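You operate a simulated robot arm through the tools that you are given. There is no shell and no other tool. Be economical: measure what you need, move in short steps, check, and stop when the job is done.

The job below is to be done with a simulated robot arm. You get a single attempt, and the scene is never put back.

TASK
Pump the sump down and make it safe to clean.
Fine: lift the float rod by its red tip, watch the RUN lamp go off, then SUMP breaker off, panel door shut, sump lid open. Where these are worked on the way, their far stop is far enough and under half their travel is too little: panel door.
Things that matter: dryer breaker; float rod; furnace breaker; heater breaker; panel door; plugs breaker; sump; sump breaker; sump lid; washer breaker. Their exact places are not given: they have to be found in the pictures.

It is judged by the outcome, as a careful person would: the job done as asked, and still so three seconds after it is handed in. It fails if anything else is knocked over, pushed out of place, dropped, spilled or broken. Lids that push on must go on centred and level and be pressed home; caps that screw on are set level and turned clockwise until they are tight.

THE ROBOT
A 6-joint arm with a two-finger parallel gripper on a trunk, on a base that drives. Base frame: it is fixed to the floor where the robot stands at the start and does not move with it; the origin is under the middle of the robot, x ahead of it, y to its left, z up. Readings come in mm, rad, newtons and seconds.
With the tool pointing down near the work surface it reaches from about 220 to 780 mm from the robot's upright axis, wherever it stands. Its first joint turns from -2.897 to 2.897 rad. Places, roughly: dryer breaker [-300, 700, 1500]; float rod [600, 0, 100]; furnace breaker [-300, 800, 1400]; heater breaker [-300, 700, 1400]; panel door [-300, 700, 1400]; plugs breaker [-300, 700, 1300]; sump [500, -100, 1000]; sump breaker [-300, 800, 1300]; sump lid [400, 0, 300]; washer breaker [-300, 800, 1500]. Payload 3.91 kg.
The tool frame sits at the grasp point between the pads (the TCP): z along the fingers, y along the line on which they close. The tips reach 30 mm beyond it. Largest opening 110 mm; finger width 20, thickness 10; the body of the gripper, 48 by 112 mm, starts 55 mm behind the TCP.
Orientation is that of the tool frame in the base frame, as a unit quaternion [w, x, y, z]. With the fingers straight down and closing along the base's y, the tool's x points along the base's -x, its y along +y and its z along -z.

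THE INTERFACE
- The arm moves only by the tool send_rows. Its argument "increments" is one flat list of numbers, 7 for each row, row after row: the shift along the tool's x, y, z in units of 20 mm (1.0 is 20 mm), then the turn, a rotation vector about the tool's x, y, z in units of 6 degrees (1.0 is 6 degrees), then the opening, from 0 (shut) to 1 (fully open). In form: [dx, dy, dz, rx, ry, rz, claw, dx, dy, dz, rx, ry, rz, claw, ...]. A call has 1 to 10 rows; each row shifts and turns the commanded pose from where the row before left it, along the tool's axes as they then stand. A call with a number of a shift or a turn outside -1 to 1 is refused whole. Each row takes 0.2 s and may step no farther than 50 mm and 0.15 rad from the row before; otherwise, or with a gripper value out of range, the whole call is refused. Where a pose cannot be reached the arm comes as near as it can. A force on the tool above 70 N (or 10 N above the force at the start of the call, whichever is more), or a blocked arm, ends the call early, and 0.2 s more pass. Each finger travels about 45 mm/s and halts on what it meets, pressing with about 28 N; the grip force reading is that of the motor and also rises with nothing between the fingers. The clock runs only during rows and for 0.2 s after the last one: add rows that do not move to give the fingers time. The reply holds the time, the measured pose of the TCP, the force on the tool along the base axes, the opening and the grip force, in the units named above and with some noise, with the torque about the TCP (base axes, N m) and any sound that the robot's microphone picked up, and new pictures: "views" is both (left out), scene, wrist or none.
- Cameras (640 x 400 px; columns grow to the right, rows downward): "scene" is now at [-60.1, 212.5, 1345.2]; the picture's right is [0.98, -0.20, 0.00], its down [-0.13, -0.64, -0.75] and it looks along [0.15, 0.74, -0.66] (base axes); focal length 214 px, centre (320, 200). "wrist" rides on the gripper at [77, 7, -114] in the tool frame; the picture's right is [-0.09, 1.00, 0.00], its down [-0.80, -0.07, -0.59] and it looks along [-0.59, -0.05, 0.80] (tool axes); focal length 270 px, centre (320, 200).
- slide_trunk(by): slides the trunk up (or, below 0, down) by that many mm; the arm and the scene camera ride with it, the base frame stays. It gives what a move gives, with no picture.
- steer(legs): drives the robot by 1 to 6 legs, each [ahead, turn to the left] in mm and rad, along the robot's own axes; the way and the turn of a leg run together, so that a leg with both is an arc; at most 1500 mm and 3.142 rad a leg. The arm and the cameras ride along, it lands a little off, and it stops where it bumps. It gives what a move gives, and a new picture of the scene camera.
- pan_tilt(pan, tilt): turns the head with the scene camera to pan (to the left, within 2.705 rad either way) and tilt (down, from -0.506 to 1.204), counted from straight ahead of the robot. It gives what a move gives, and a new picture of the scene camera.
- locate(camera, pixels): there is no depth. For up to 12 entries [column, row, z] of the newest picture of that camera ("zoom" is the newest enlarged one), the place [x, y] in the base frame at which the ray of that pixel passes the height z, good to about 3 mm. It takes no simulated time.
- enlarge(camera, box): a new picture of the part [left, top, right, bottom] of that camera's present view, enlarged. It takes no simulated time.
- sign_off(): hands the job in; it is judged then, once.

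Go step by step. Measure first, check grasps and placings, and put right what went wrong. The budget is 80 turns and 260 pictures, counting those below and the enlarged ones. Unless the task says otherwise, let go and move clear before handing in, and close with one line.

The tools are called after ">>>" by a JSON object that holds its "api" and its "payload". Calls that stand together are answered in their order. send_rows: Moves the arm, as the interface text tells. Its arguments: {"type":"object","properties":{"increments":{"type":"array","items":{"type":"number"}},"views":{"type":"string","enum":["both","scene","wrist","none"]}},"required":["increments"]} The other tools are called the same way: slide_trunk (by) slides the trunk up or down; steer (legs) drives the base; pan_tilt (pan, tilt) turns the head that bears the scene camera; locate (camera, pixels) gives the place at which the rays of pixels pass given heights; enlarge (camera, box) takes an enlarged picture of a part of a camera's view; sign_off () hands the job in.

At the start:

```text
t: 0.0
tcp_pos: [-49.0, 328.3, 999.3]
tcp_rot: [0.0, -0.002, 1.0, 0.0]
wrist_force: [-0.1, -0.3, 0.2]
ft_torque: [-0.03, 0.03, 0.01]
finger_gap: 109.9
gripper_force: 0.1
trunk travel left (down, up): [-300.0, 310.0]
robot x, y, heading: [-2.1, -19.9, 0.001]
head pan, tilt: [1.372, 0.716]
```

scene: 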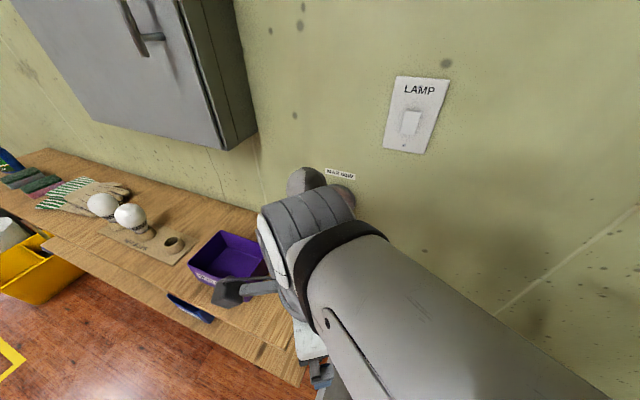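
wrist: 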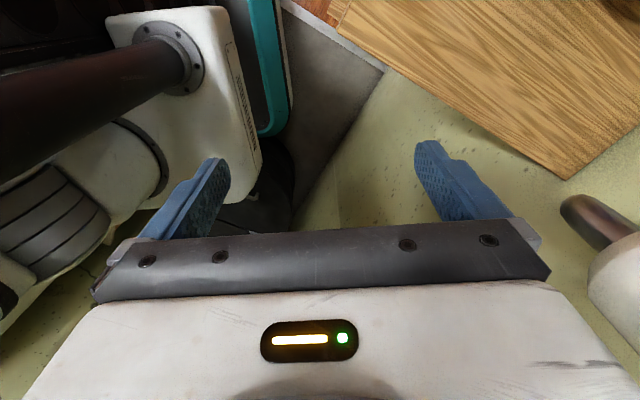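

The scene shows a wall with a grey panel box at upper left (around pixel 130,60) with a handle, and a LAMP switch. I'll look around with the head first.

>>> {"api": "pan_tilt", "payload": {"pan": 1.9, "tilt": 0.2}}

>>> {"api": "pan_tilt", "payload": {"pan": 0.0, "tilt": 0.9}}

>>> {"api": "pan_tilt", "payload": {"pan": 0.0, "tilt": 0.2}}

```text
t: 0.9
tcp_pos: [-48.6, 327.5, 999.6]
tcp_rot: [0.001, -0.002, 1.0, 0.0]
wrist_force: [0.6, 0.7, -1.0]
ft_torque: [0.0, 0.02, -0.01]
finger_gap: 109.9
gripper_force: 0.1
trunk travel left (down, up): [-300.0, 310.0]
robot x, y, heading: [2.2, -22.3, 0.0]
head pan, tilt: [1.901, 0.201]
```

scene: 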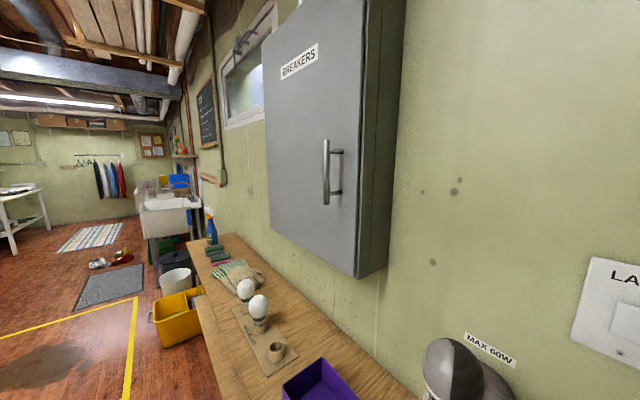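

```text
t: 2.8
tcp_pos: [-50.1, 329.0, 1000.4]
tcp_rot: [0.0, -0.001, 1.0, 0.0]
wrist_force: [0.1, 0.7, 0.2]
ft_torque: [0.0, -0.01, 0.0]
finger_gap: 110.1
gripper_force: 0.1
trunk travel left (down, up): [-300.0, 310.0]
robot x, y, heading: [-3.2, -25.6, 0.0]
head pan, tilt: [0.0, 0.901]
```

scene: 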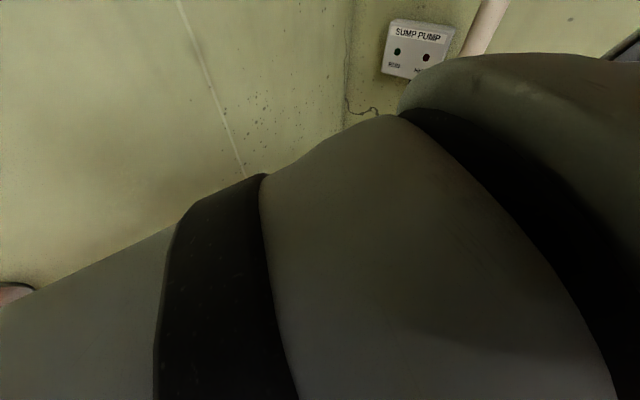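

```text
t: 3.9
tcp_pos: [-48.7, 328.2, 999.1]
tcp_rot: [0.0, -0.001, 1.0, 0.001]
wrist_force: [-0.1, 0.5, 0.2]
ft_torque: [-0.02, -0.02, 0.04]
finger_gap: 109.9
gripper_force: 0.1
trunk travel left (down, up): [-300.0, 310.0]
robot x, y, heading: [-6.0, -19.0, 0.001]
head pan, tilt: [0.0, 0.201]
```

scene: 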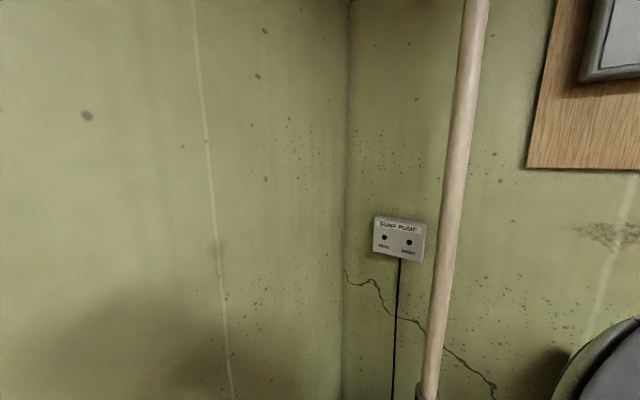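

The SUMP PUMP lamp box is at about (400,238), and both lamps look dark. I'll enlarge it and look down right for the sump.

>>> {"api": "enlarge", "payload": {"camera": "scene", "box": [360, 205, 440, 275]}}

>>> {"api": "pan_tilt", "payload": {"pan": -0.6, "tilt": 1.0}}

>>> {"api": "pan_tilt", "payload": {"pan": -1.2, "tilt": 0.6}}

```text
5.71 times, centred on (400, 240) of scene
```

zoom: 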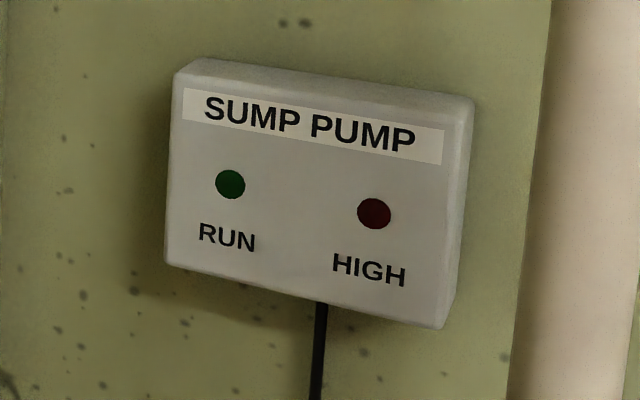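

```text
t: 5.0
tcp_pos: [-48.6, 328.6, 999.3]
tcp_rot: [-0.001, -0.002, 1.0, -0.001]
wrist_force: [-0.6, -0.2, -0.4]
ft_torque: [-0.01, 0.0, -0.01]
finger_gap: 110.1
gripper_force: 0.2
trunk travel left (down, up): [-300.0, 310.0]
robot x, y, heading: [0.1, -20.3, 0.001]
head pan, tilt: [-0.6, 1.0]
```

scene: 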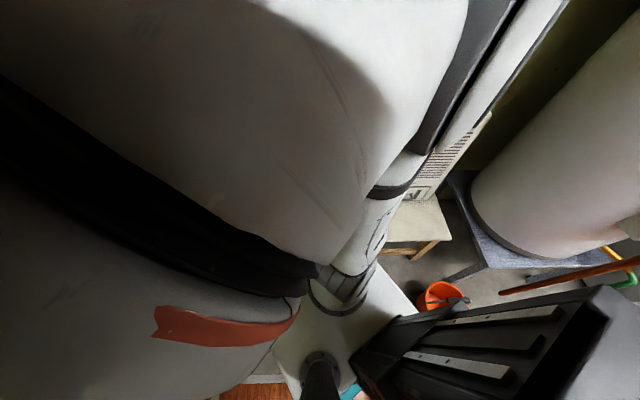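

```text
t: 6.0
tcp_pos: [-49.0, 327.4, 1000.6]
tcp_rot: [0.0, -0.003, 1.0, 0.0]
wrist_force: [-0.1, -0.7, -0.4]
ft_torque: [-0.03, 0.0, -0.02]
finger_gap: 109.8
gripper_force: 0.0
trunk travel left (down, up): [-300.0, 310.0]
robot x, y, heading: [-2.5, -18.8, -0.002]
head pan, tilt: [-1.201, 0.6]
```

scene: 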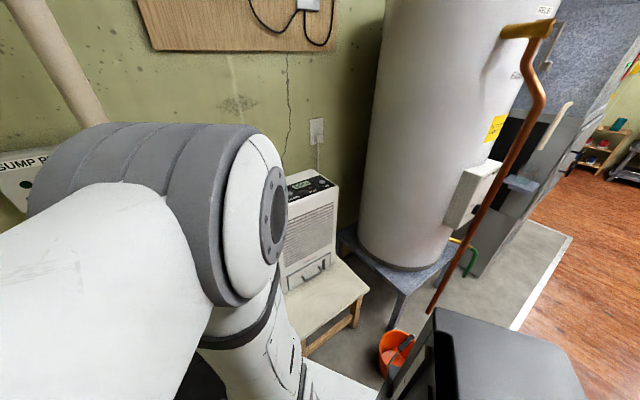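

The arm's shoulder hides the sump in front of the robot. RUN is dark for now. I'll swing the arm clockwise towards the front to use the wrist camera.

>>> {"api": "send_rows", "payload": {"increments": [-0.91, 0.123, 0, 0, 0, 0.5, 1, -0.91, 0.123, 0, 0, 0, 0.5, 1, -0.91, 0.123, 0, 0, 0, 0.5, 1, -0.91, 0.123, 0, 0, 0, 0.5, 1, -0.91, 0.123, 0, 0, 0, 0.5, 1, -0.91, 0.123, 0, 0, 0, 0.5, 1, -0.91, 0.123, 0, 0, 0, 0.5, 1, -0.91, 0.123, 0, 0, 0, 0.5, 1, -0.91, 0.123, 0, 0, 0, 0.5, 1, -0.91, 0.123, 0, 0, 0, 0.5, 1], "views": "wrist"}}

>>> {"api": "send_rows", "payload": {"increments": [-0.91, 0.123, 0, 0, 0, 0.5, 1, -0.91, 0.123, 0, 0, 0, 0.5, 1, -0.91, 0.123, 0, 0, 0, 0.5, 1, -0.91, 0.123, 0, 0, 0, 0.5, 1, -0.91, 0.123, 0, 0, 0, 0.5, 1, -0.91, 0.123, 0, 0, 0, 0.5, 1, -0.91, 0.123, 0, 0, 0, 0.5, 1, -0.91, 0.123, 0, 0, 0, 0.5, 1, -0.91, 0.123, 0, 0, 0, 0.5, 1, -0.91, 0.123, 0, 0, 0, 0.5, 1], "views": "both"}}

```text
t: 8.2
tcp_pos: [133.0, 310.6, 1000.1]
tcp_rot: [0.0, 0.259, 0.966, 0.0]
wrist_force: [-0.5, 0.3, -0.9]
ft_torque: [0.02, 0.0, 0.04]
finger_gap: 110.0
gripper_force: 0.1
trunk travel left (down, up): [-300.0, 310.0]
robot x, y, heading: [-0.3, -22.3, -0.001]
head pan, tilt: [-1.201, 0.6]
```

wrist: 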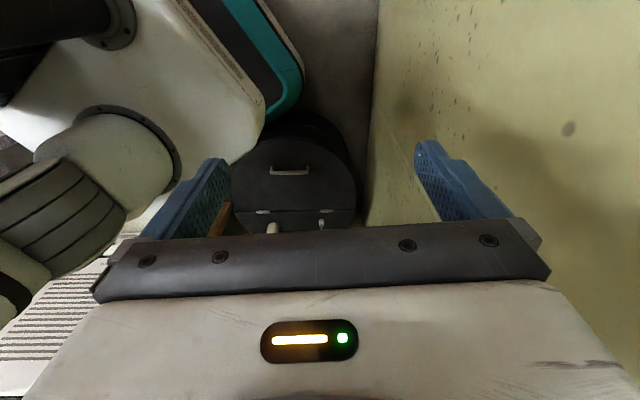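

```text
t: 10.4
tcp_pos: [278.5, 205.4, 997.3]
tcp_rot: [0.0, 0.498, 0.867, 0.001]
wrist_force: [-0.8, 0.6, 0.2]
ft_torque: [-0.01, -0.02, 0.0]
finger_gap: 110.1
gripper_force: 0.0
trunk travel left (down, up): [-300.0, 310.0]
robot x, y, heading: [-1.8, -20.3, 0.002]
head pan, tilt: [-1.201, 0.6]
```

scene: 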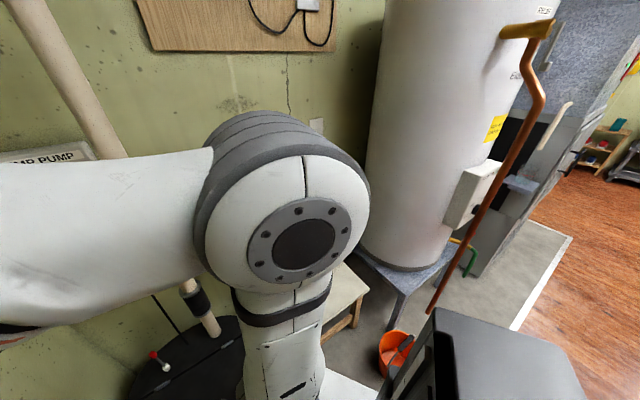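
wrist: 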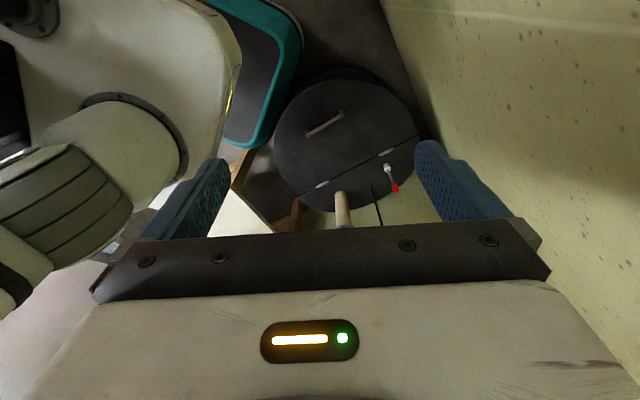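

The wrist view shows the sump's round lid (345,130): a front leaf with a handle at (325,123), a hinge line, and the float rod with its red tip at (395,188). I'll triangulate the tip from the two cameras.

>>> {"api": "locate", "payload": {"camera": "scene", "pixels": [[153, 354, 0], [153, 354, 200], [153, 354, 400], [166, 367, 0], [166, 367, 200], [166, 367, 400]]}}

>>> {"api": "locate", "payload": {"camera": "wrist", "pixels": [[395, 188, 0], [395, 188, 200], [395, 188, 400], [388, 169, 0], [388, 169, 200], [388, 169, 400], [325, 123, 0], [325, 123, 200], [321, 185, 0], [321, 185, 200], [387, 152, 0], [387, 152, 200]]}}

>>> {"api": "enlarge", "payload": {"camera": "wrist", "box": [250, 60, 450, 240]}}

>>> {"api": "enlarge", "payload": {"camera": "scene", "box": [90, 270, 250, 400]}}

```text
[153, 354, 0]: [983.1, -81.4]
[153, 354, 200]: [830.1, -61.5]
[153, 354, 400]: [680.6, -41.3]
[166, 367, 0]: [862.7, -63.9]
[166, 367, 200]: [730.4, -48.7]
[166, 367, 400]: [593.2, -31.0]
```

```text
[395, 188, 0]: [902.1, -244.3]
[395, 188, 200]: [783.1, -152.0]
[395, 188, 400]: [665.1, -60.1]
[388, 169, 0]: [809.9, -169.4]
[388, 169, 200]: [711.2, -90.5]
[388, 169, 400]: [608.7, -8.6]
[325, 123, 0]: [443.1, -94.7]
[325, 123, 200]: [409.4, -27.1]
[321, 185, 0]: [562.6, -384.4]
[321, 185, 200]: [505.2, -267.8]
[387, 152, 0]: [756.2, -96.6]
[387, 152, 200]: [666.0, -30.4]
```

```text
2.22 times, centred on (350, 150) of wrist
```

zoom: 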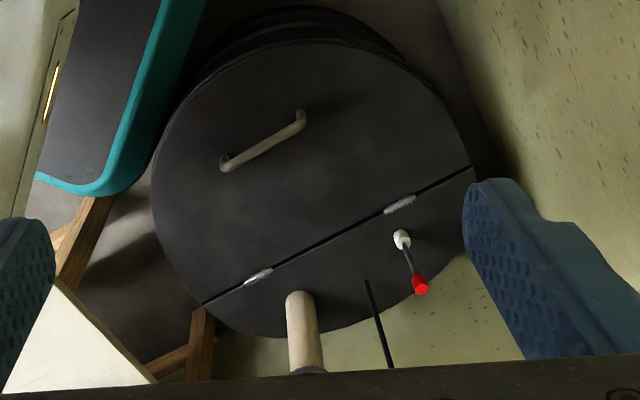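

```text
3.08 times, centred on (170, 335) of scene
```

zoom: 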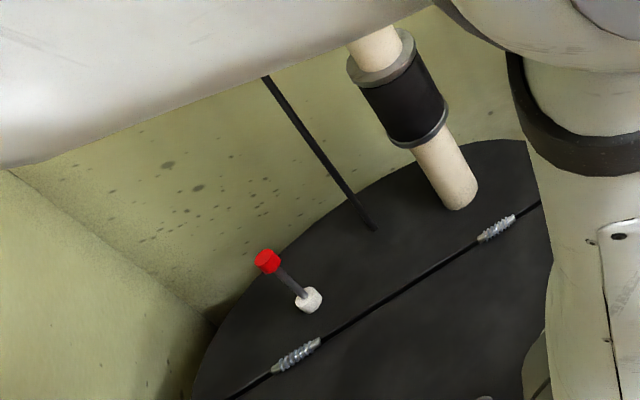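

Triangulating puts the red tip near (637,-35,455) and its bushing near (642,-37,330), so the rod is upright and the lid top is at about z 310. I'll lower the trunk, then continue to the front.

>>> {"api": "slide_trunk", "payload": {"by": -300}}

>>> {"api": "pan_tilt", "payload": {"pan": -0.35, "tilt": 0.5}}

>>> {"api": "send_rows", "payload": {"increments": [0, 0, 0, 0, 0, 0, 1], "views": "wrist"}}

```text
t: 13.4
tcp_pos: [279.5, 205.8, 698.4]
tcp_rot: [0.001, 0.498, 0.867, 0.0]
wrist_force: [-0.8, -0.6, -0.1]
ft_torque: [0.0, 0.04, 0.04]
finger_gap: 109.9
gripper_force: 0.0
trunk travel left (down, up): [0.0, 610.0]
robot x, y, heading: [-1.6, -20.2, 0.004]
head pan, tilt: [-1.201, 0.6]
```

```text
t: 14.6
tcp_pos: [279.5, 205.4, 699.7]
tcp_rot: [0.001, 0.498, 0.867, 0.001]
wrist_force: [0.1, 0.0, 1.3]
ft_torque: [0.01, -0.02, 0.0]
finger_gap: 109.8
gripper_force: 0.0
trunk travel left (down, up): [0.0, 610.0]
robot x, y, heading: [-1.6, -19.8, 0.0]
head pan, tilt: [-0.351, 0.499]
```

scene: 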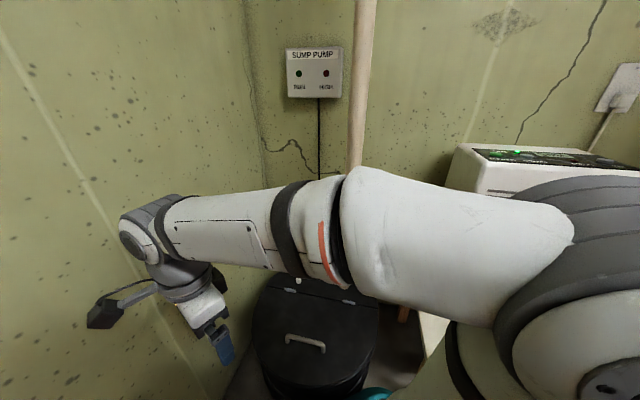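

```text
t: 15.0
tcp_pos: [280.7, 205.8, 698.9]
tcp_rot: [0.0, 0.499, 0.867, 0.0]
wrist_force: [0.3, -0.6, -0.2]
ft_torque: [-0.02, 0.0, -0.04]
finger_gap: 109.9
gripper_force: 0.0
trunk travel left (down, up): [0.0, 610.0]
robot x, y, heading: [0.3, -16.9, -0.002]
head pan, tilt: [-0.351, 0.499]
```

wrist: 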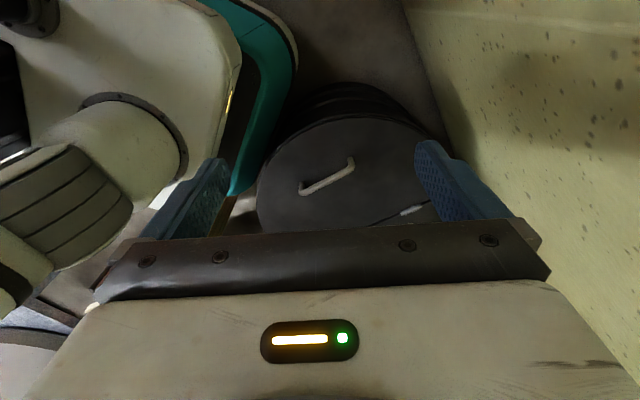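

The arm is clear and the lid with its handle is visible. I'll turn the tool so it closes along base x, then start moving toward the rod.

>>> {"api": "send_rows", "payload": {"increments": [0, 0, 0, 0, 0, 1, 1, 0, 0, 0, 0, 0, 1, 1, 0, 0, 0, 0, 0, 1, 1, 0, 0, 0, 0, 0, 1, 1, 0, 0, 0, 0, 0, 1, 1, -1, 0.9, 0, 0, 0, 0, 1, -1, 0.9, 0, 0, 0, 0, 1, -1, 0.9, 0, 0, 0, 0, 1, -1, 0.9, 0, 0, 0, 0, 1, -1, 0.9, 0, 0, 0, 0, 1], "views": "wrist"}}

>>> {"api": "send_rows", "payload": {"increments": [-1, 1, 0, 0, 0, 0, 1, -1, 1, 0, 0, 0, 0, 1, -1, 1, 0, 0, 0, 0, 1, -1, 1, 0, 0, 0, 0, 1, -1, 1, 0, 0, 0, 0, 1], "views": "both"}}

```text
t: 17.2
tcp_pos: [369.4, 106.8, 698.4]
tcp_rot: [0.0, 0.706, 0.708, 0.0]
wrist_force: [-0.1, -0.4, 0.2]
ft_torque: [0.01, -0.03, 0.02]
finger_gap: 110.1
gripper_force: 0.0
trunk travel left (down, up): [0.0, 610.0]
robot x, y, heading: [-4.9, -19.7, -0.002]
head pan, tilt: [-0.351, 0.499]
```

wrist: 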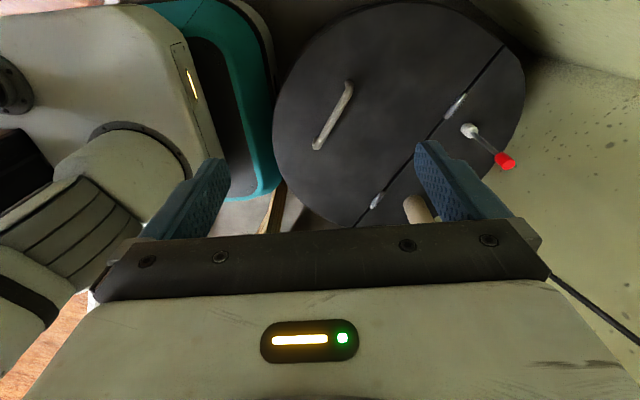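

```text
t: 18.4
tcp_pos: [469.5, 5.7, 699.2]
tcp_rot: [0.0, 0.706, 0.708, 0.0]
wrist_force: [-0.5, 0.5, -0.5]
ft_torque: [-0.01, -0.01, 0.01]
finger_gap: 109.8
gripper_force: 0.0
trunk travel left (down, up): [0.0, 610.0]
robot x, y, heading: [-2.7, -20.7, 0.001]
head pan, tilt: [-0.351, 0.499]
```

scene: 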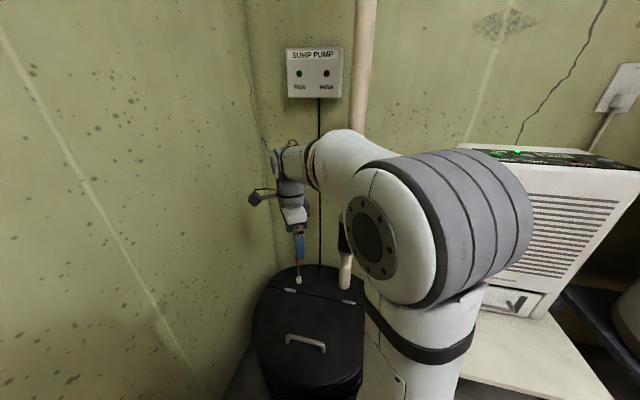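
wrist: 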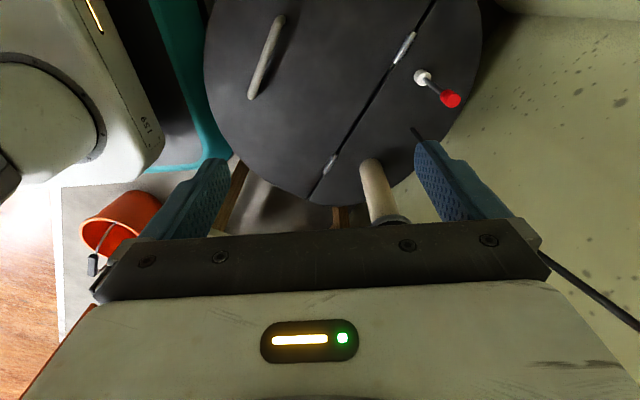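

Now both cameras see the rod: the red tip is at wrist (450,98) and scene (298,263). I'll triangulate it, the bushing, the pipe base, the cable and the handle.

>>> {"api": "enlarge", "payload": {"camera": "scene", "box": [240, 215, 400, 365]}}

>>> {"api": "locate", "payload": {"camera": "wrist", "pixels": [[450, 98, 440], [450, 98, 460], [422, 77, 320], [422, 77, 340], [372, 165, 310], [415, 130, 310], [279, 22, 340], [252, 95, 340], [404, 48, 310], [330, 163, 310], [500, 20, 310], [480, 10, 0]]}}

>>> {"api": "locate", "payload": {"camera": "scene", "pixels": [[298, 263, 440], [298, 263, 460], [299, 280, 320], [299, 280, 340], [345, 285, 310], [319, 275, 310], [288, 338, 340], [324, 349, 340], [288, 338, 320], [289, 290, 310], [348, 302, 310]]}}

```text
2.67 times, centred on (320, 290) of scene
```

zoom: 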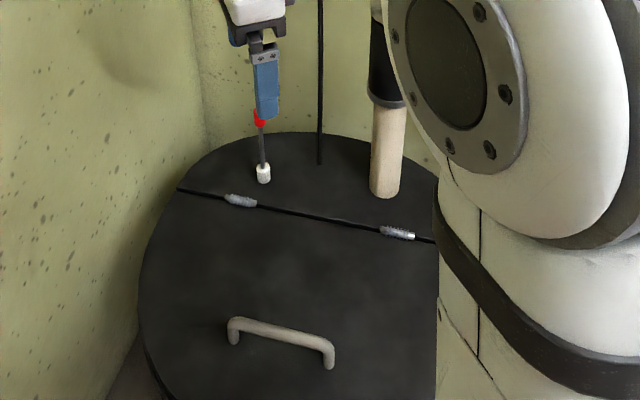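

```text
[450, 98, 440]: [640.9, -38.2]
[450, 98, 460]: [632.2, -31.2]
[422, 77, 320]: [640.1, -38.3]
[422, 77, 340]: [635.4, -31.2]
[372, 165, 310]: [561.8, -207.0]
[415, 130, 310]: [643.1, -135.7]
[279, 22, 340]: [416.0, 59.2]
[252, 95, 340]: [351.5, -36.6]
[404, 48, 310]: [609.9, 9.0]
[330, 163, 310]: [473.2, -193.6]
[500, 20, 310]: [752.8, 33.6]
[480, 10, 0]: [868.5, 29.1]
```

```text
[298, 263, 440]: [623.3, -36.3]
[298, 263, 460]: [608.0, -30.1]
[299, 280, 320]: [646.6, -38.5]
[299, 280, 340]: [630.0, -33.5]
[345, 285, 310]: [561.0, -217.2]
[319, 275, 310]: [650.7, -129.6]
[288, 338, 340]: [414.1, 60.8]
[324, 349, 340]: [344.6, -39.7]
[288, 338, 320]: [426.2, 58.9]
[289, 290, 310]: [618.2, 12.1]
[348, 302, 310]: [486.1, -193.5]
```

The triangulation agrees: red tip at (639,-37), z about 445, with the handle from (415,60) to (347,-38) at z about 340. I'll move above the rod.

>>> {"api": "send_rows", "payload": {"increments": [-0.239, 0.942, 0.4, 0, 0, 0, 1, -0.239, 0.942, 0.4, 0, 0, 0, 1, -0.239, 0.942, 0.4, 0, 0, 0, 1, -0.239, 0.942, 0.4, 0, 0, 0, 1, -0.239, 0.942, 0.4, 0, 0, 0, 1, -0.239, 0.942, 0.4, 0, 0, 0, 1, -0.239, 0.942, 0.4, 0, 0, 0, 1, -0.239, 0.942, 0.4, 0, 0, 0, 1, -0.239, 0.942, 0.4, 0, 0, 0, 1], "views": "both"}}

```text
t: 20.4
tcp_pos: [639.8, -37.4, 626.1]
tcp_rot: [0.0, 0.706, 0.708, -0.001]
wrist_force: [-0.5, 0.6, 0.2]
ft_torque: [0.03, 0.04, 0.04]
finger_gap: 110.1
gripper_force: 0.0
trunk travel left (down, up): [0.0, 610.0]
robot x, y, heading: [-3.0, -21.8, -0.002]
head pan, tilt: [-0.351, 0.499]
```

scene: 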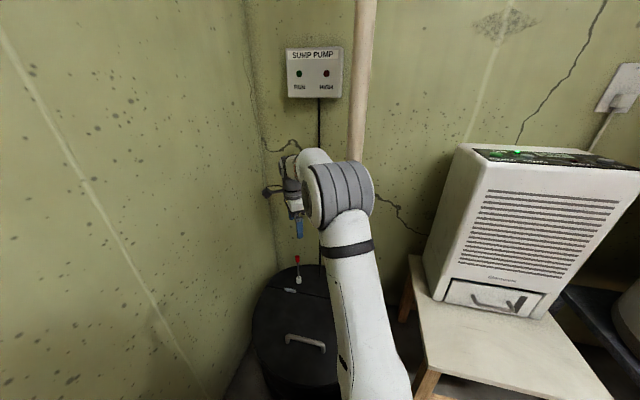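
wrist: 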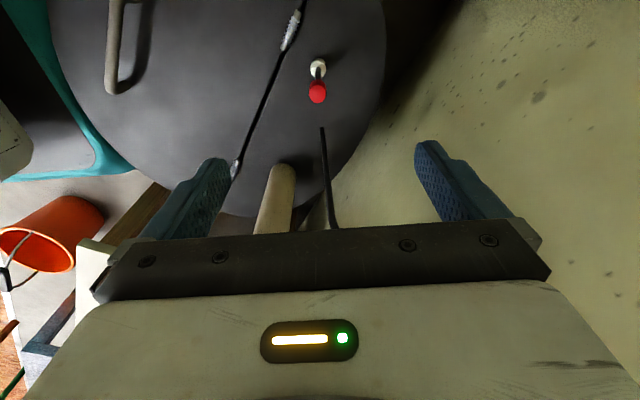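

>>> {"api": "locate", "payload": {"camera": "wrist", "pixels": [[317, 92, 440], [317, 92, 450], [317, 68, 325]]}}

>>> {"api": "send_rows", "payload": {"increments": [0, 0, 1, 0, 0, 0, 1, 0, 0, 1, 0, 0, 0, 1, 0, 0, 1, 0, 0, 0, 1, 0, 0, 1, 0, 0, 0, 1, 0, 0, 1, 0, 0, 0, 1, 0, 0, 1, 0, 0, 0, 1], "views": "both"}}

```text
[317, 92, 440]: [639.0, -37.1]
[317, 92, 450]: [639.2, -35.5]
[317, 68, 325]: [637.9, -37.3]
```

```text
t: 21.8
tcp_pos: [640.6, -35.6, 507.3]
tcp_rot: [0.0, 0.706, 0.708, 0.0]
wrist_force: [0.1, -0.1, 0.1]
ft_torque: [-0.01, 0.01, 0.0]
finger_gap: 110.2
gripper_force: 0.2
trunk travel left (down, up): [0.0, 610.0]
robot x, y, heading: [-4.2, -20.9, -0.001]
head pan, tilt: [-0.351, 0.499]
```

scene: 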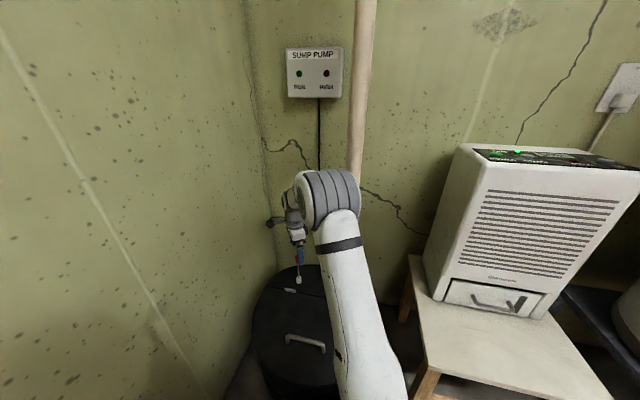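
wrist: 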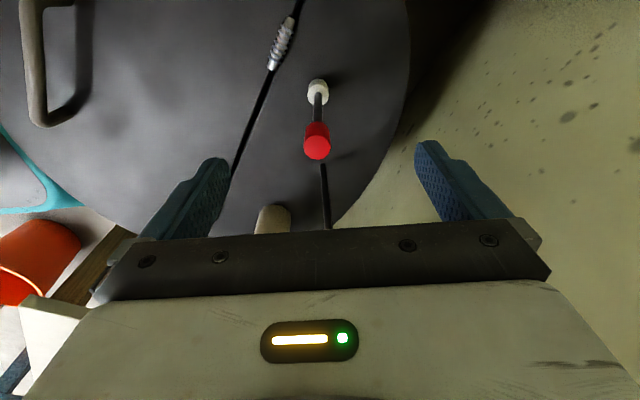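

The tip is centred at (317,145). I'll descend 62 mm and close on the red part.

>>> {"api": "send_rows", "payload": {"increments": [0, 0, 1, 0, 0, 0, 1, 0, 0, 1, 0, 0, 0, 1, 0, 0, 1, 0, 0, 0, 1, 0, 0, 0.1, 0, 0, 0, 0, 0, 0, 0, 0, 0, 0, 0, 0, 0, 0, 0, 0, 0, 0, 0, 0, 0, 0, 0, 0, 0, 0, 0, 0, 0, 0, 0, 0, 0, 0, 0, 0, 0, 0, 0], "views": "both"}}

```text
t: 23.8
tcp_pos: [638.5, -36.1, 444.6]
tcp_rot: [-0.001, 0.706, 0.708, -0.001]
wrist_force: [-14.4, -0.2, 0.0]
ft_torque: [0.02, -0.25, 0.03]
finger_gap: 17.5
gripper_force: 33.6
trunk travel left (down, up): [0.0, 610.0]
robot x, y, heading: [-2.0, -20.5, -0.002]
head pan, tilt: [-0.351, 0.499]
```

scene: 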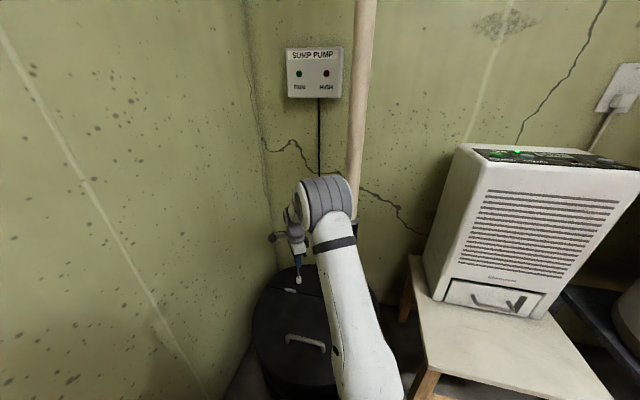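
wrist: 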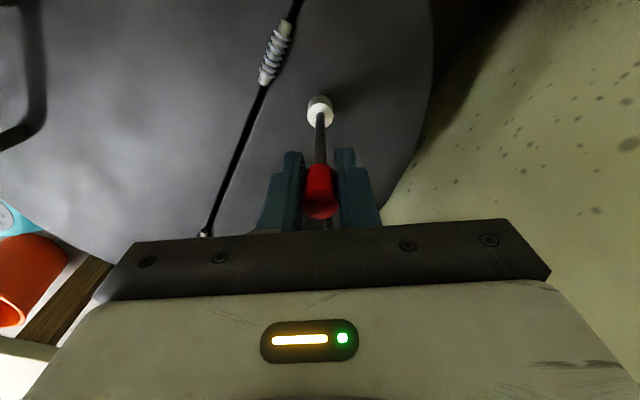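

Gripped at 17.5 mm gap. Lifting gently, 40 mm.

>>> {"api": "send_rows", "payload": {"increments": [0, -0.07, -0.3, 0, 0, 0, 0, 0, 0, -0.4, 0, 0, 0, 0, 0, 0, -0.4, 0, 0, 0, 0, 0, 0, -0.4, 0, 0, 0, 0, 0, 0, -0.5, 0, 0, 0, 0], "views": "both"}}

>>> {"api": "enlarge", "payload": {"camera": "scene", "box": [270, 30, 360, 110]}}

```text
t: 25.0
tcp_pos: [638.9, -36.4, 482.5]
tcp_rot: [0.001, 0.706, 0.709, 0.001]
wrist_force: [-1.0, 5.9, -0.2]
ft_torque: [0.07, 0.31, 0.03]
finger_gap: 16.8
gripper_force: 45.5
trunk travel left (down, up): [0.0, 610.0]
robot x, y, heading: [-2.0, -18.6, 0.001]
head pan, tilt: [-0.351, 0.499]
```

scene: 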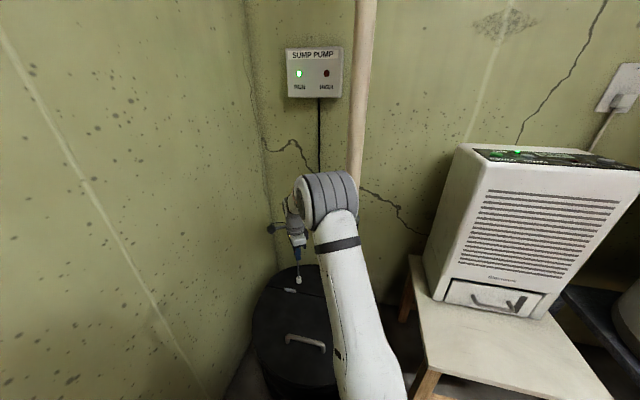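
wrist: 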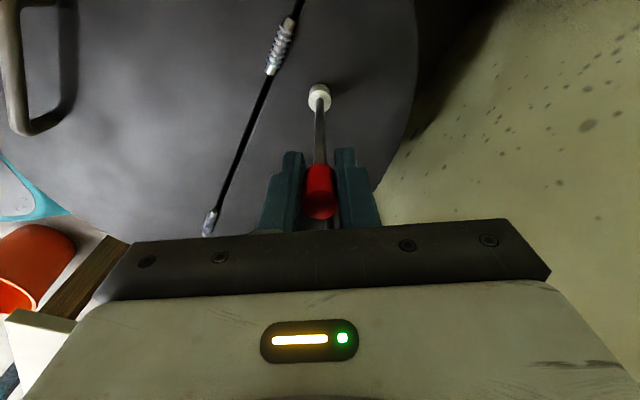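

```text
5.00 times, centred on (315, 70) of scene
```

zoom: 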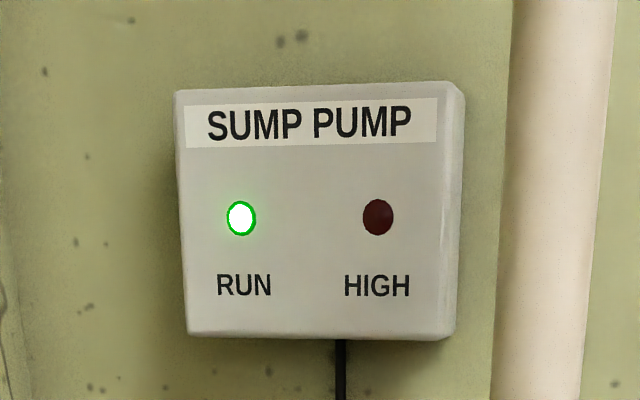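

RUN is lit: the pump is running. I'll hold the rod up and watch for the lamp to go off.

>>> {"api": "send_rows", "payload": {"increments": [0, 0, 0, 0, 0, 0, 0, 0, 0, 0, 0, 0, 0, 0, 0, 0, 0, 0, 0, 0, 0, 0, 0, 0, 0, 0, 0, 0, 0, 0, 0, 0, 0, 0, 0, 0, 0, 0, 0, 0, 0, 0, 0, 0, 0, 0, 0, 0, 0, 0, 0, 0, 0, 0, 0, 0, 0, 0, 0, 0, 0, 0, 0, 0, 0, 0, 0, 0, 0, 0], "views": "none"}}

>>> {"api": "send_rows", "payload": {"increments": [0, 0, 0, 0, 0, 0, 0, 0, 0, 0, 0, 0, 0, 0, 0, 0, 0, 0, 0, 0, 0, 0, 0, 0, 0, 0, 0, 0, 0, 0, 0, 0, 0, 0, 0, 0, 0, 0, 0, 0, 0, 0, 0, 0, 0, 0, 0, 0, 0, 0, 0, 0, 0, 0, 0, 0, 0, 0, 0, 0, 0, 0, 0, 0, 0, 0, 0, 0, 0, 0], "views": "scene"}}

```text
t: 27.2
tcp_pos: [638.4, -36.1, 483.7]
tcp_rot: [0.0, 0.706, 0.708, 0.0]
wrist_force: [7.4, 11.3, -1.4]
ft_torque: [0.05, 0.35, 0.07]
finger_gap: 17.4
gripper_force: 45.0
trunk travel left (down, up): [0.0, 610.0]
robot x, y, heading: [3.9, -19.2, 0.002]
head pan, tilt: [-0.351, 0.499]
```

```text
t: 29.4
tcp_pos: [639.2, -36.2, 484.5]
tcp_rot: [0.0, 0.706, 0.709, -0.001]
wrist_force: [8.7, 11.9, -1.7]
ft_torque: [0.03, -0.43, 0.06]
finger_gap: 17.1
gripper_force: 45.0
trunk travel left (down, up): [0.0, 610.0]
robot x, y, heading: [0.1, -22.9, -0.0]
head pan, tilt: [-0.351, 0.499]
```

scene: 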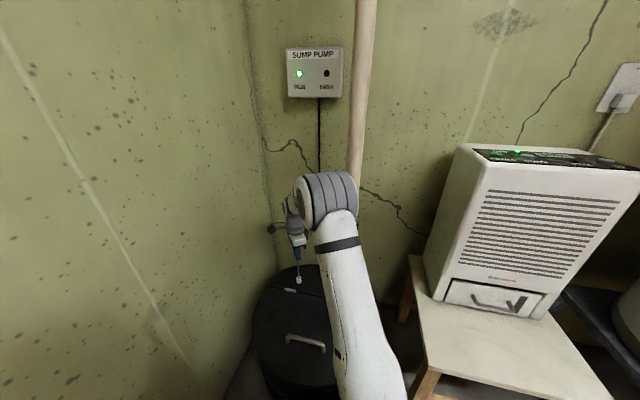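

Still running. I'll ease the small side load and keep holding.

>>> {"api": "send_rows", "payload": {"increments": [0.04, 0.03, 0, 0, 0, 0, 0, 0, 0, 0, 0, 0, 0, 0, 0, 0, 0, 0, 0, 0, 0, 0, 0, 0, 0, 0, 0, 0, 0, 0, 0, 0, 0, 0, 0, 0, 0, 0, 0, 0, 0, 0, 0, 0, 0, 0, 0, 0, 0, 0, 0, 0, 0, 0, 0, 0, 0, 0, 0, 0, 0, 0, 0, 0, 0, 0, 0, 0, 0, 0], "views": "scene"}}

>>> {"api": "send_rows", "payload": {"increments": [0, 0, 0, 0, 0, 0, 0, 0, 0, 0, 0, 0, 0, 0, 0, 0, 0, 0, 0, 0, 0, 0, 0, 0, 0, 0, 0, 0, 0, 0, 0, 0, 0, 0, 0, 0, 0, 0, 0, 0, 0, 0, 0, 0, 0, 0, 0, 0, 0, 0, 0, 0, 0, 0, 0, 0, 0, 0, 0, 0, 0, 0, 0, 0, 0, 0, 0, 0, 0, 0], "views": "scene"}}

>>> {"api": "send_rows", "payload": {"increments": [0, 0, 0, 0, 0, 0, 0, 0, 0, 0, 0, 0, 0, 0, 0, 0, 0, 0, 0, 0, 0, 0, 0, 0, 0, 0, 0, 0, 0, 0, 0, 0, 0, 0, 0, 0, 0, 0, 0, 0, 0, 0, 0, 0, 0, 0, 0, 0, 0, 0, 0, 0, 0, 0, 0, 0, 0, 0, 0, 0, 0, 0, 0, 0, 0, 0, 0, 0, 0, 0], "views": "scene"}}

```text
t: 31.6
tcp_pos: [637.4, -36.0, 484.7]
tcp_rot: [0.0, 0.706, 0.708, -0.001]
wrist_force: [-2.5, -9.3, -1.5]
ft_torque: [-0.18, -0.35, 0.04]
finger_gap: 17.0
gripper_force: 45.4
trunk travel left (down, up): [0.0, 610.0]
robot x, y, heading: [-1.3, -21.7, 0.0]
head pan, tilt: [-0.351, 0.499]
```

scene: 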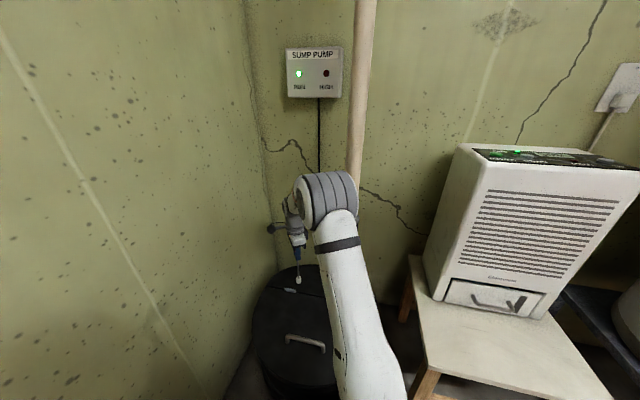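

```text
t: 33.8
tcp_pos: [638.8, -35.2, 485.1]
tcp_rot: [0.0, 0.706, 0.708, -0.001]
wrist_force: [-6.4, -13.6, -1.9]
ft_torque: [-0.08, -0.35, 0.05]
finger_gap: 17.1
gripper_force: 45.4
trunk travel left (down, up): [0.0, 610.0]
robot x, y, heading: [-1.3, -20.0, 0.002]
head pan, tilt: [-0.351, 0.499]
```

scene: 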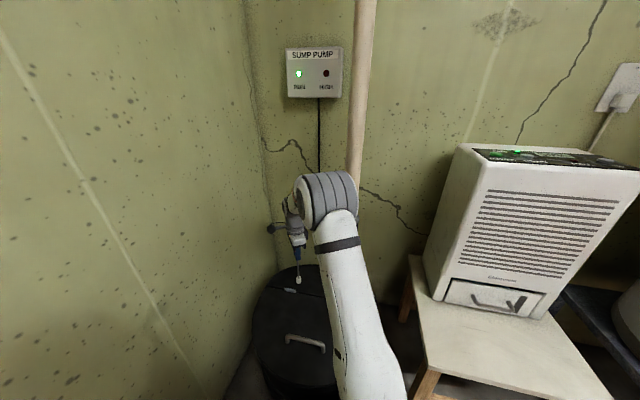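

```text
t: 36.0
tcp_pos: [637.5, -36.1, 484.7]
tcp_rot: [0.0, 0.706, 0.708, 0.0]
wrist_force: [-6.7, -15.7, -1.2]
ft_torque: [-0.07, -0.36, 0.08]
finger_gap: 17.0
gripper_force: 45.2
trunk travel left (down, up): [0.0, 610.0]
robot x, y, heading: [-4.2, -19.2, 0.006]
head pan, tilt: [-0.351, 0.499]
```

scene: 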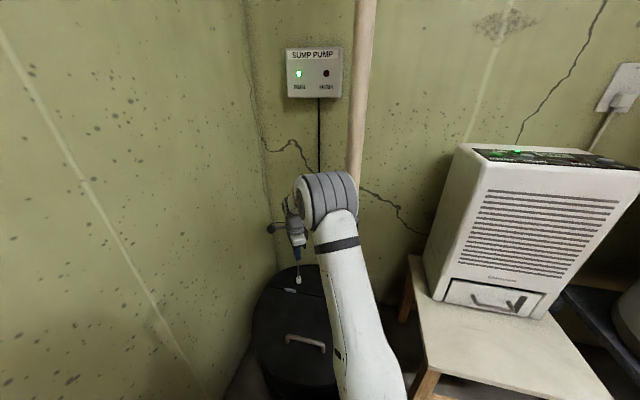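

Still running after 11 s. I'll keep holding, with views only at intervals.

>>> {"api": "send_rows", "payload": {"increments": [-0.02, -0.02, 0, 0, 0, 0, 0, 0, 0, 0, 0, 0, 0, 0, 0, 0, 0, 0, 0, 0, 0, 0, 0, 0, 0, 0, 0, 0, 0, 0, 0, 0, 0, 0, 0, 0, 0, 0, 0, 0, 0, 0, 0, 0, 0, 0, 0, 0, 0, 0, 0, 0, 0, 0, 0, 0, 0, 0, 0, 0, 0, 0, 0, 0, 0, 0, 0, 0, 0, 0], "views": "none"}}

>>> {"api": "send_rows", "payload": {"increments": [0, 0, 0, 0, 0, 0, 0, 0, 0, 0, 0, 0, 0, 0, 0, 0, 0, 0, 0, 0, 0, 0, 0, 0, 0, 0, 0, 0, 0, 0, 0, 0, 0, 0, 0, 0, 0, 0, 0, 0, 0, 0, 0, 0, 0, 0, 0, 0, 0, 0, 0, 0, 0, 0, 0, 0, 0, 0, 0, 0, 0, 0, 0, 0, 0, 0, 0, 0, 0, 0], "views": "scene"}}

>>> {"api": "send_rows", "payload": {"increments": [0, 0, 0, 0, 0, 0, 0, 0, 0, 0, 0, 0, 0, 0, 0, 0, 0, 0, 0, 0, 0, 0, 0, 0, 0, 0, 0, 0, 0, 0, 0, 0, 0, 0, 0, 0, 0, 0, 0, 0, 0, 0, 0, 0, 0, 0, 0, 0, 0, 0, 0, 0, 0, 0, 0, 0, 0, 0, 0, 0, 0, 0, 0, 0, 0, 0, 0, 0, 0, 0], "views": "none"}}

>>> {"api": "send_rows", "payload": {"increments": [0, 0, 0, 0, 0, 0, 0, 0, 0, 0, 0, 0, 0, 0, 0, 0, 0, 0, 0, 0, 0, 0, 0, 0, 0, 0, 0, 0, 0, 0, 0, 0, 0, 0, 0, 0, 0, 0, 0, 0, 0, 0, 0, 0, 0, 0, 0, 0, 0, 0, 0, 0, 0, 0, 0, 0, 0, 0, 0, 0, 0, 0, 0, 0, 0, 0, 0, 0, 0, 0], "views": "scene"}}

```text
t: 38.2
tcp_pos: [638.9, -36.5, 485.0]
tcp_rot: [0.0, 0.706, 0.708, 0.0]
wrist_force: [-4.1, -10.4, -1.2]
ft_torque: [0.03, -0.39, 0.09]
finger_gap: 17.3
gripper_force: 44.8
trunk travel left (down, up): [0.0, 610.0]
robot x, y, heading: [-0.2, -17.5, 0.004]
head pan, tilt: [-0.351, 0.499]
```

```text
t: 40.4
tcp_pos: [638.0, -36.1, 486.0]
tcp_rot: [0.0, 0.706, 0.708, 0.0]
wrist_force: [-2.8, -5.9, -3.0]
ft_torque: [0.01, -0.37, 0.05]
finger_gap: 17.1
gripper_force: 44.9
trunk travel left (down, up): [0.0, 610.0]
robot x, y, heading: [0.8, -18.6, -0.001]
head pan, tilt: [-0.351, 0.499]
```

scene: 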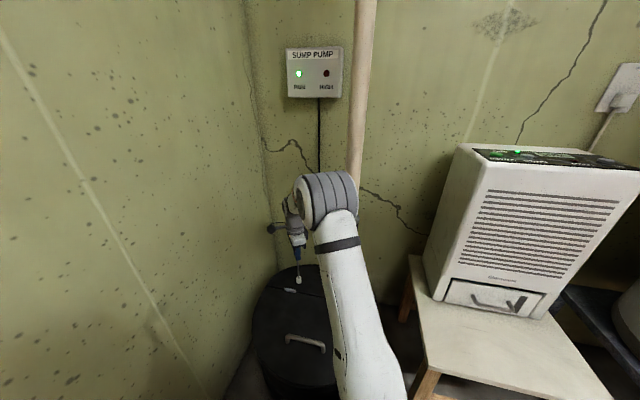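

```text
t: 42.6
tcp_pos: [638.0, -36.1, 484.8]
tcp_rot: [0.0, 0.706, 0.708, 0.0]
wrist_force: [-2.6, -4.5, -1.5]
ft_torque: [0.03, -0.36, 0.05]
finger_gap: 17.3
gripper_force: 45.2
trunk travel left (down, up): [0.0, 610.0]
robot x, y, heading: [-1.9, -19.7, -0.001]
head pan, tilt: [-0.351, 0.499]
```

```text
t: 44.8
tcp_pos: [638.6, -35.5, 485.7]
tcp_rot: [0.0, 0.706, 0.708, -0.001]
wrist_force: [-2.5, -1.6, -3.1]
ft_torque: [-0.02, -0.39, 0.08]
finger_gap: 17.1
gripper_force: 44.7
trunk travel left (down, up): [0.0, 610.0]
robot x, y, heading: [0.3, -21.7, -0.004]
head pan, tilt: [-0.351, 0.499]
```

scene: 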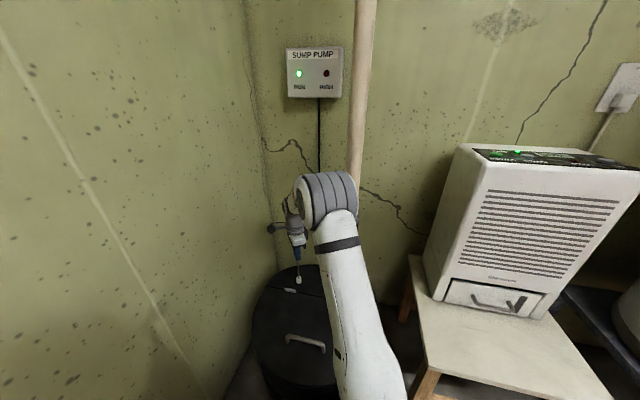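

>>> {"api": "send_rows", "payload": {"increments": [0, 0, 0, 0, 0, 0, 0, 0, 0, 0, 0, 0, 0, 0, 0, 0, 0, 0, 0, 0, 0, 0, 0, 0, 0, 0, 0, 0, 0, 0, 0, 0, 0, 0, 0, 0, 0, 0, 0, 0, 0, 0, 0, 0, 0, 0, 0, 0, 0, 0, 0, 0, 0, 0, 0, 0, 0, 0, 0, 0, 0, 0, 0, 0, 0, 0, 0, 0, 0, 0], "views": "none"}}

>>> {"api": "send_rows", "payload": {"increments": [0, 0, 0, 0, 0, 0, 0, 0, 0, 0, 0, 0, 0, 0, 0, 0, 0, 0, 0, 0, 0, 0, 0, 0, 0, 0, 0, 0, 0, 0, 0, 0, 0, 0, 0, 0, 0, 0, 0, 0, 0, 0, 0, 0, 0, 0, 0, 0, 0, 0, 0, 0, 0, 0, 0, 0, 0, 0, 0, 0, 0, 0, 0, 0, 0, 0, 0, 0, 0, 0], "views": "scene"}}

>>> {"api": "send_rows", "payload": {"increments": [0, 0, 0, 0, 0, 0, 0, 0, 0, 0, 0, 0, 0, 0, 0, 0, 0, 0, 0, 0, 0, 0, 0, 0, 0, 0, 0, 0, 0, 0, 0, 0, 0, 0, 0, 0, 0, 0, 0, 0, 0, 0, 0, 0, 0, 0, 0, 0, 0, 0, 0, 0, 0, 0, 0, 0, 0, 0, 0, 0, 0, 0, 0, 0, 0, 0, 0, 0, 0, 0], "views": "none"}}

>>> {"api": "send_rows", "payload": {"increments": [0, 0, 0, 0, 0, 0, 0, 0, 0, 0, 0, 0, 0, 0, 0, 0, 0, 0, 0, 0, 0, 0, 0, 0, 0, 0, 0, 0, 0, 0, 0, 0, 0, 0, 0, 0, 0, 0, 0, 0, 0, 0, 0, 0, 0, 0, 0, 0, 0, 0, 0, 0, 0, 0, 0, 0, 0, 0, 0, 0, 0, 0, 0, 0, 0, 0, 0, 0, 0, 0], "views": "scene"}}

```text
t: 47.0
tcp_pos: [638.7, -35.4, 484.6]
tcp_rot: [0.0, 0.706, 0.708, -0.001]
wrist_force: [-3.5, -0.3, -2.5]
ft_torque: [-0.03, -0.44, 0.03]
finger_gap: 17.1
gripper_force: 45.0
trunk travel left (down, up): [0.0, 610.0]
robot x, y, heading: [-2.8, -22.9, 0.005]
head pan, tilt: [-0.351, 0.499]
```

```text
t: 49.2
tcp_pos: [638.4, -36.0, 484.8]
tcp_rot: [0.0, 0.706, 0.709, 0.0]
wrist_force: [-2.7, -1.3, -3.3]
ft_torque: [-0.02, -0.35, 0.03]
finger_gap: 17.0
gripper_force: 45.3
trunk travel left (down, up): [0.0, 610.0]
robot x, y, heading: [-2.2, -15.4, 0.005]
head pan, tilt: [-0.351, 0.499]
```

scene: 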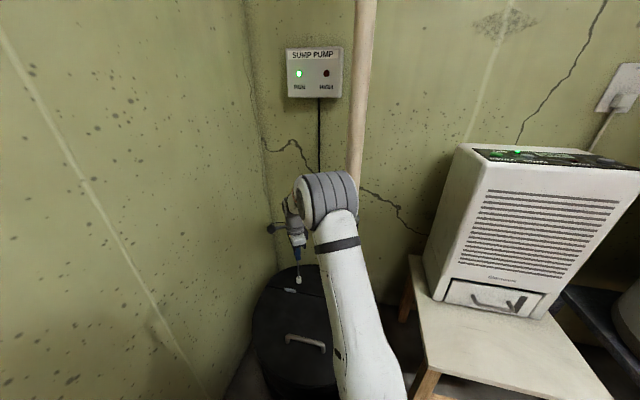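

```text
t: 51.4
tcp_pos: [638.3, -36.3, 484.9]
tcp_rot: [-0.001, 0.706, 0.709, 0.0]
wrist_force: [-2.6, 0.5, -2.8]
ft_torque: [0.03, -0.37, 0.04]
finger_gap: 16.9
gripper_force: 45.5
trunk travel left (down, up): [0.0, 610.0]
robot x, y, heading: [-1.8, -21.8, -0.001]
head pan, tilt: [-0.351, 0.499]
```

```text
t: 53.6
tcp_pos: [639.7, -35.2, 484.7]
tcp_rot: [0.001, 0.706, 0.708, 0.001]
wrist_force: [-3.9, 0.3, -2.7]
ft_torque: [0.01, -0.38, 0.04]
finger_gap: 17.0
gripper_force: 44.7
trunk travel left (down, up): [0.0, 610.0]
robot x, y, heading: [-1.9, -18.5, 0.003]
head pan, tilt: [-0.351, 0.499]
```

scene: 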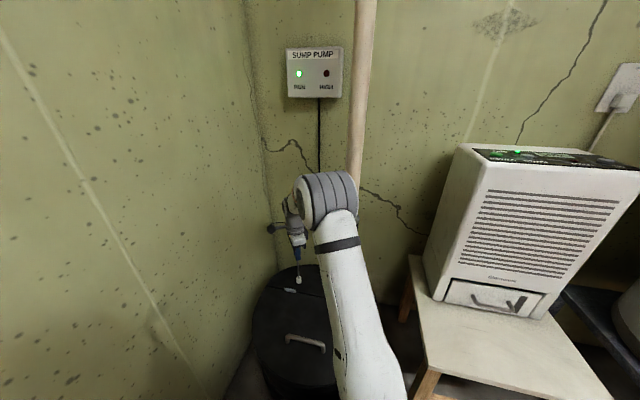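

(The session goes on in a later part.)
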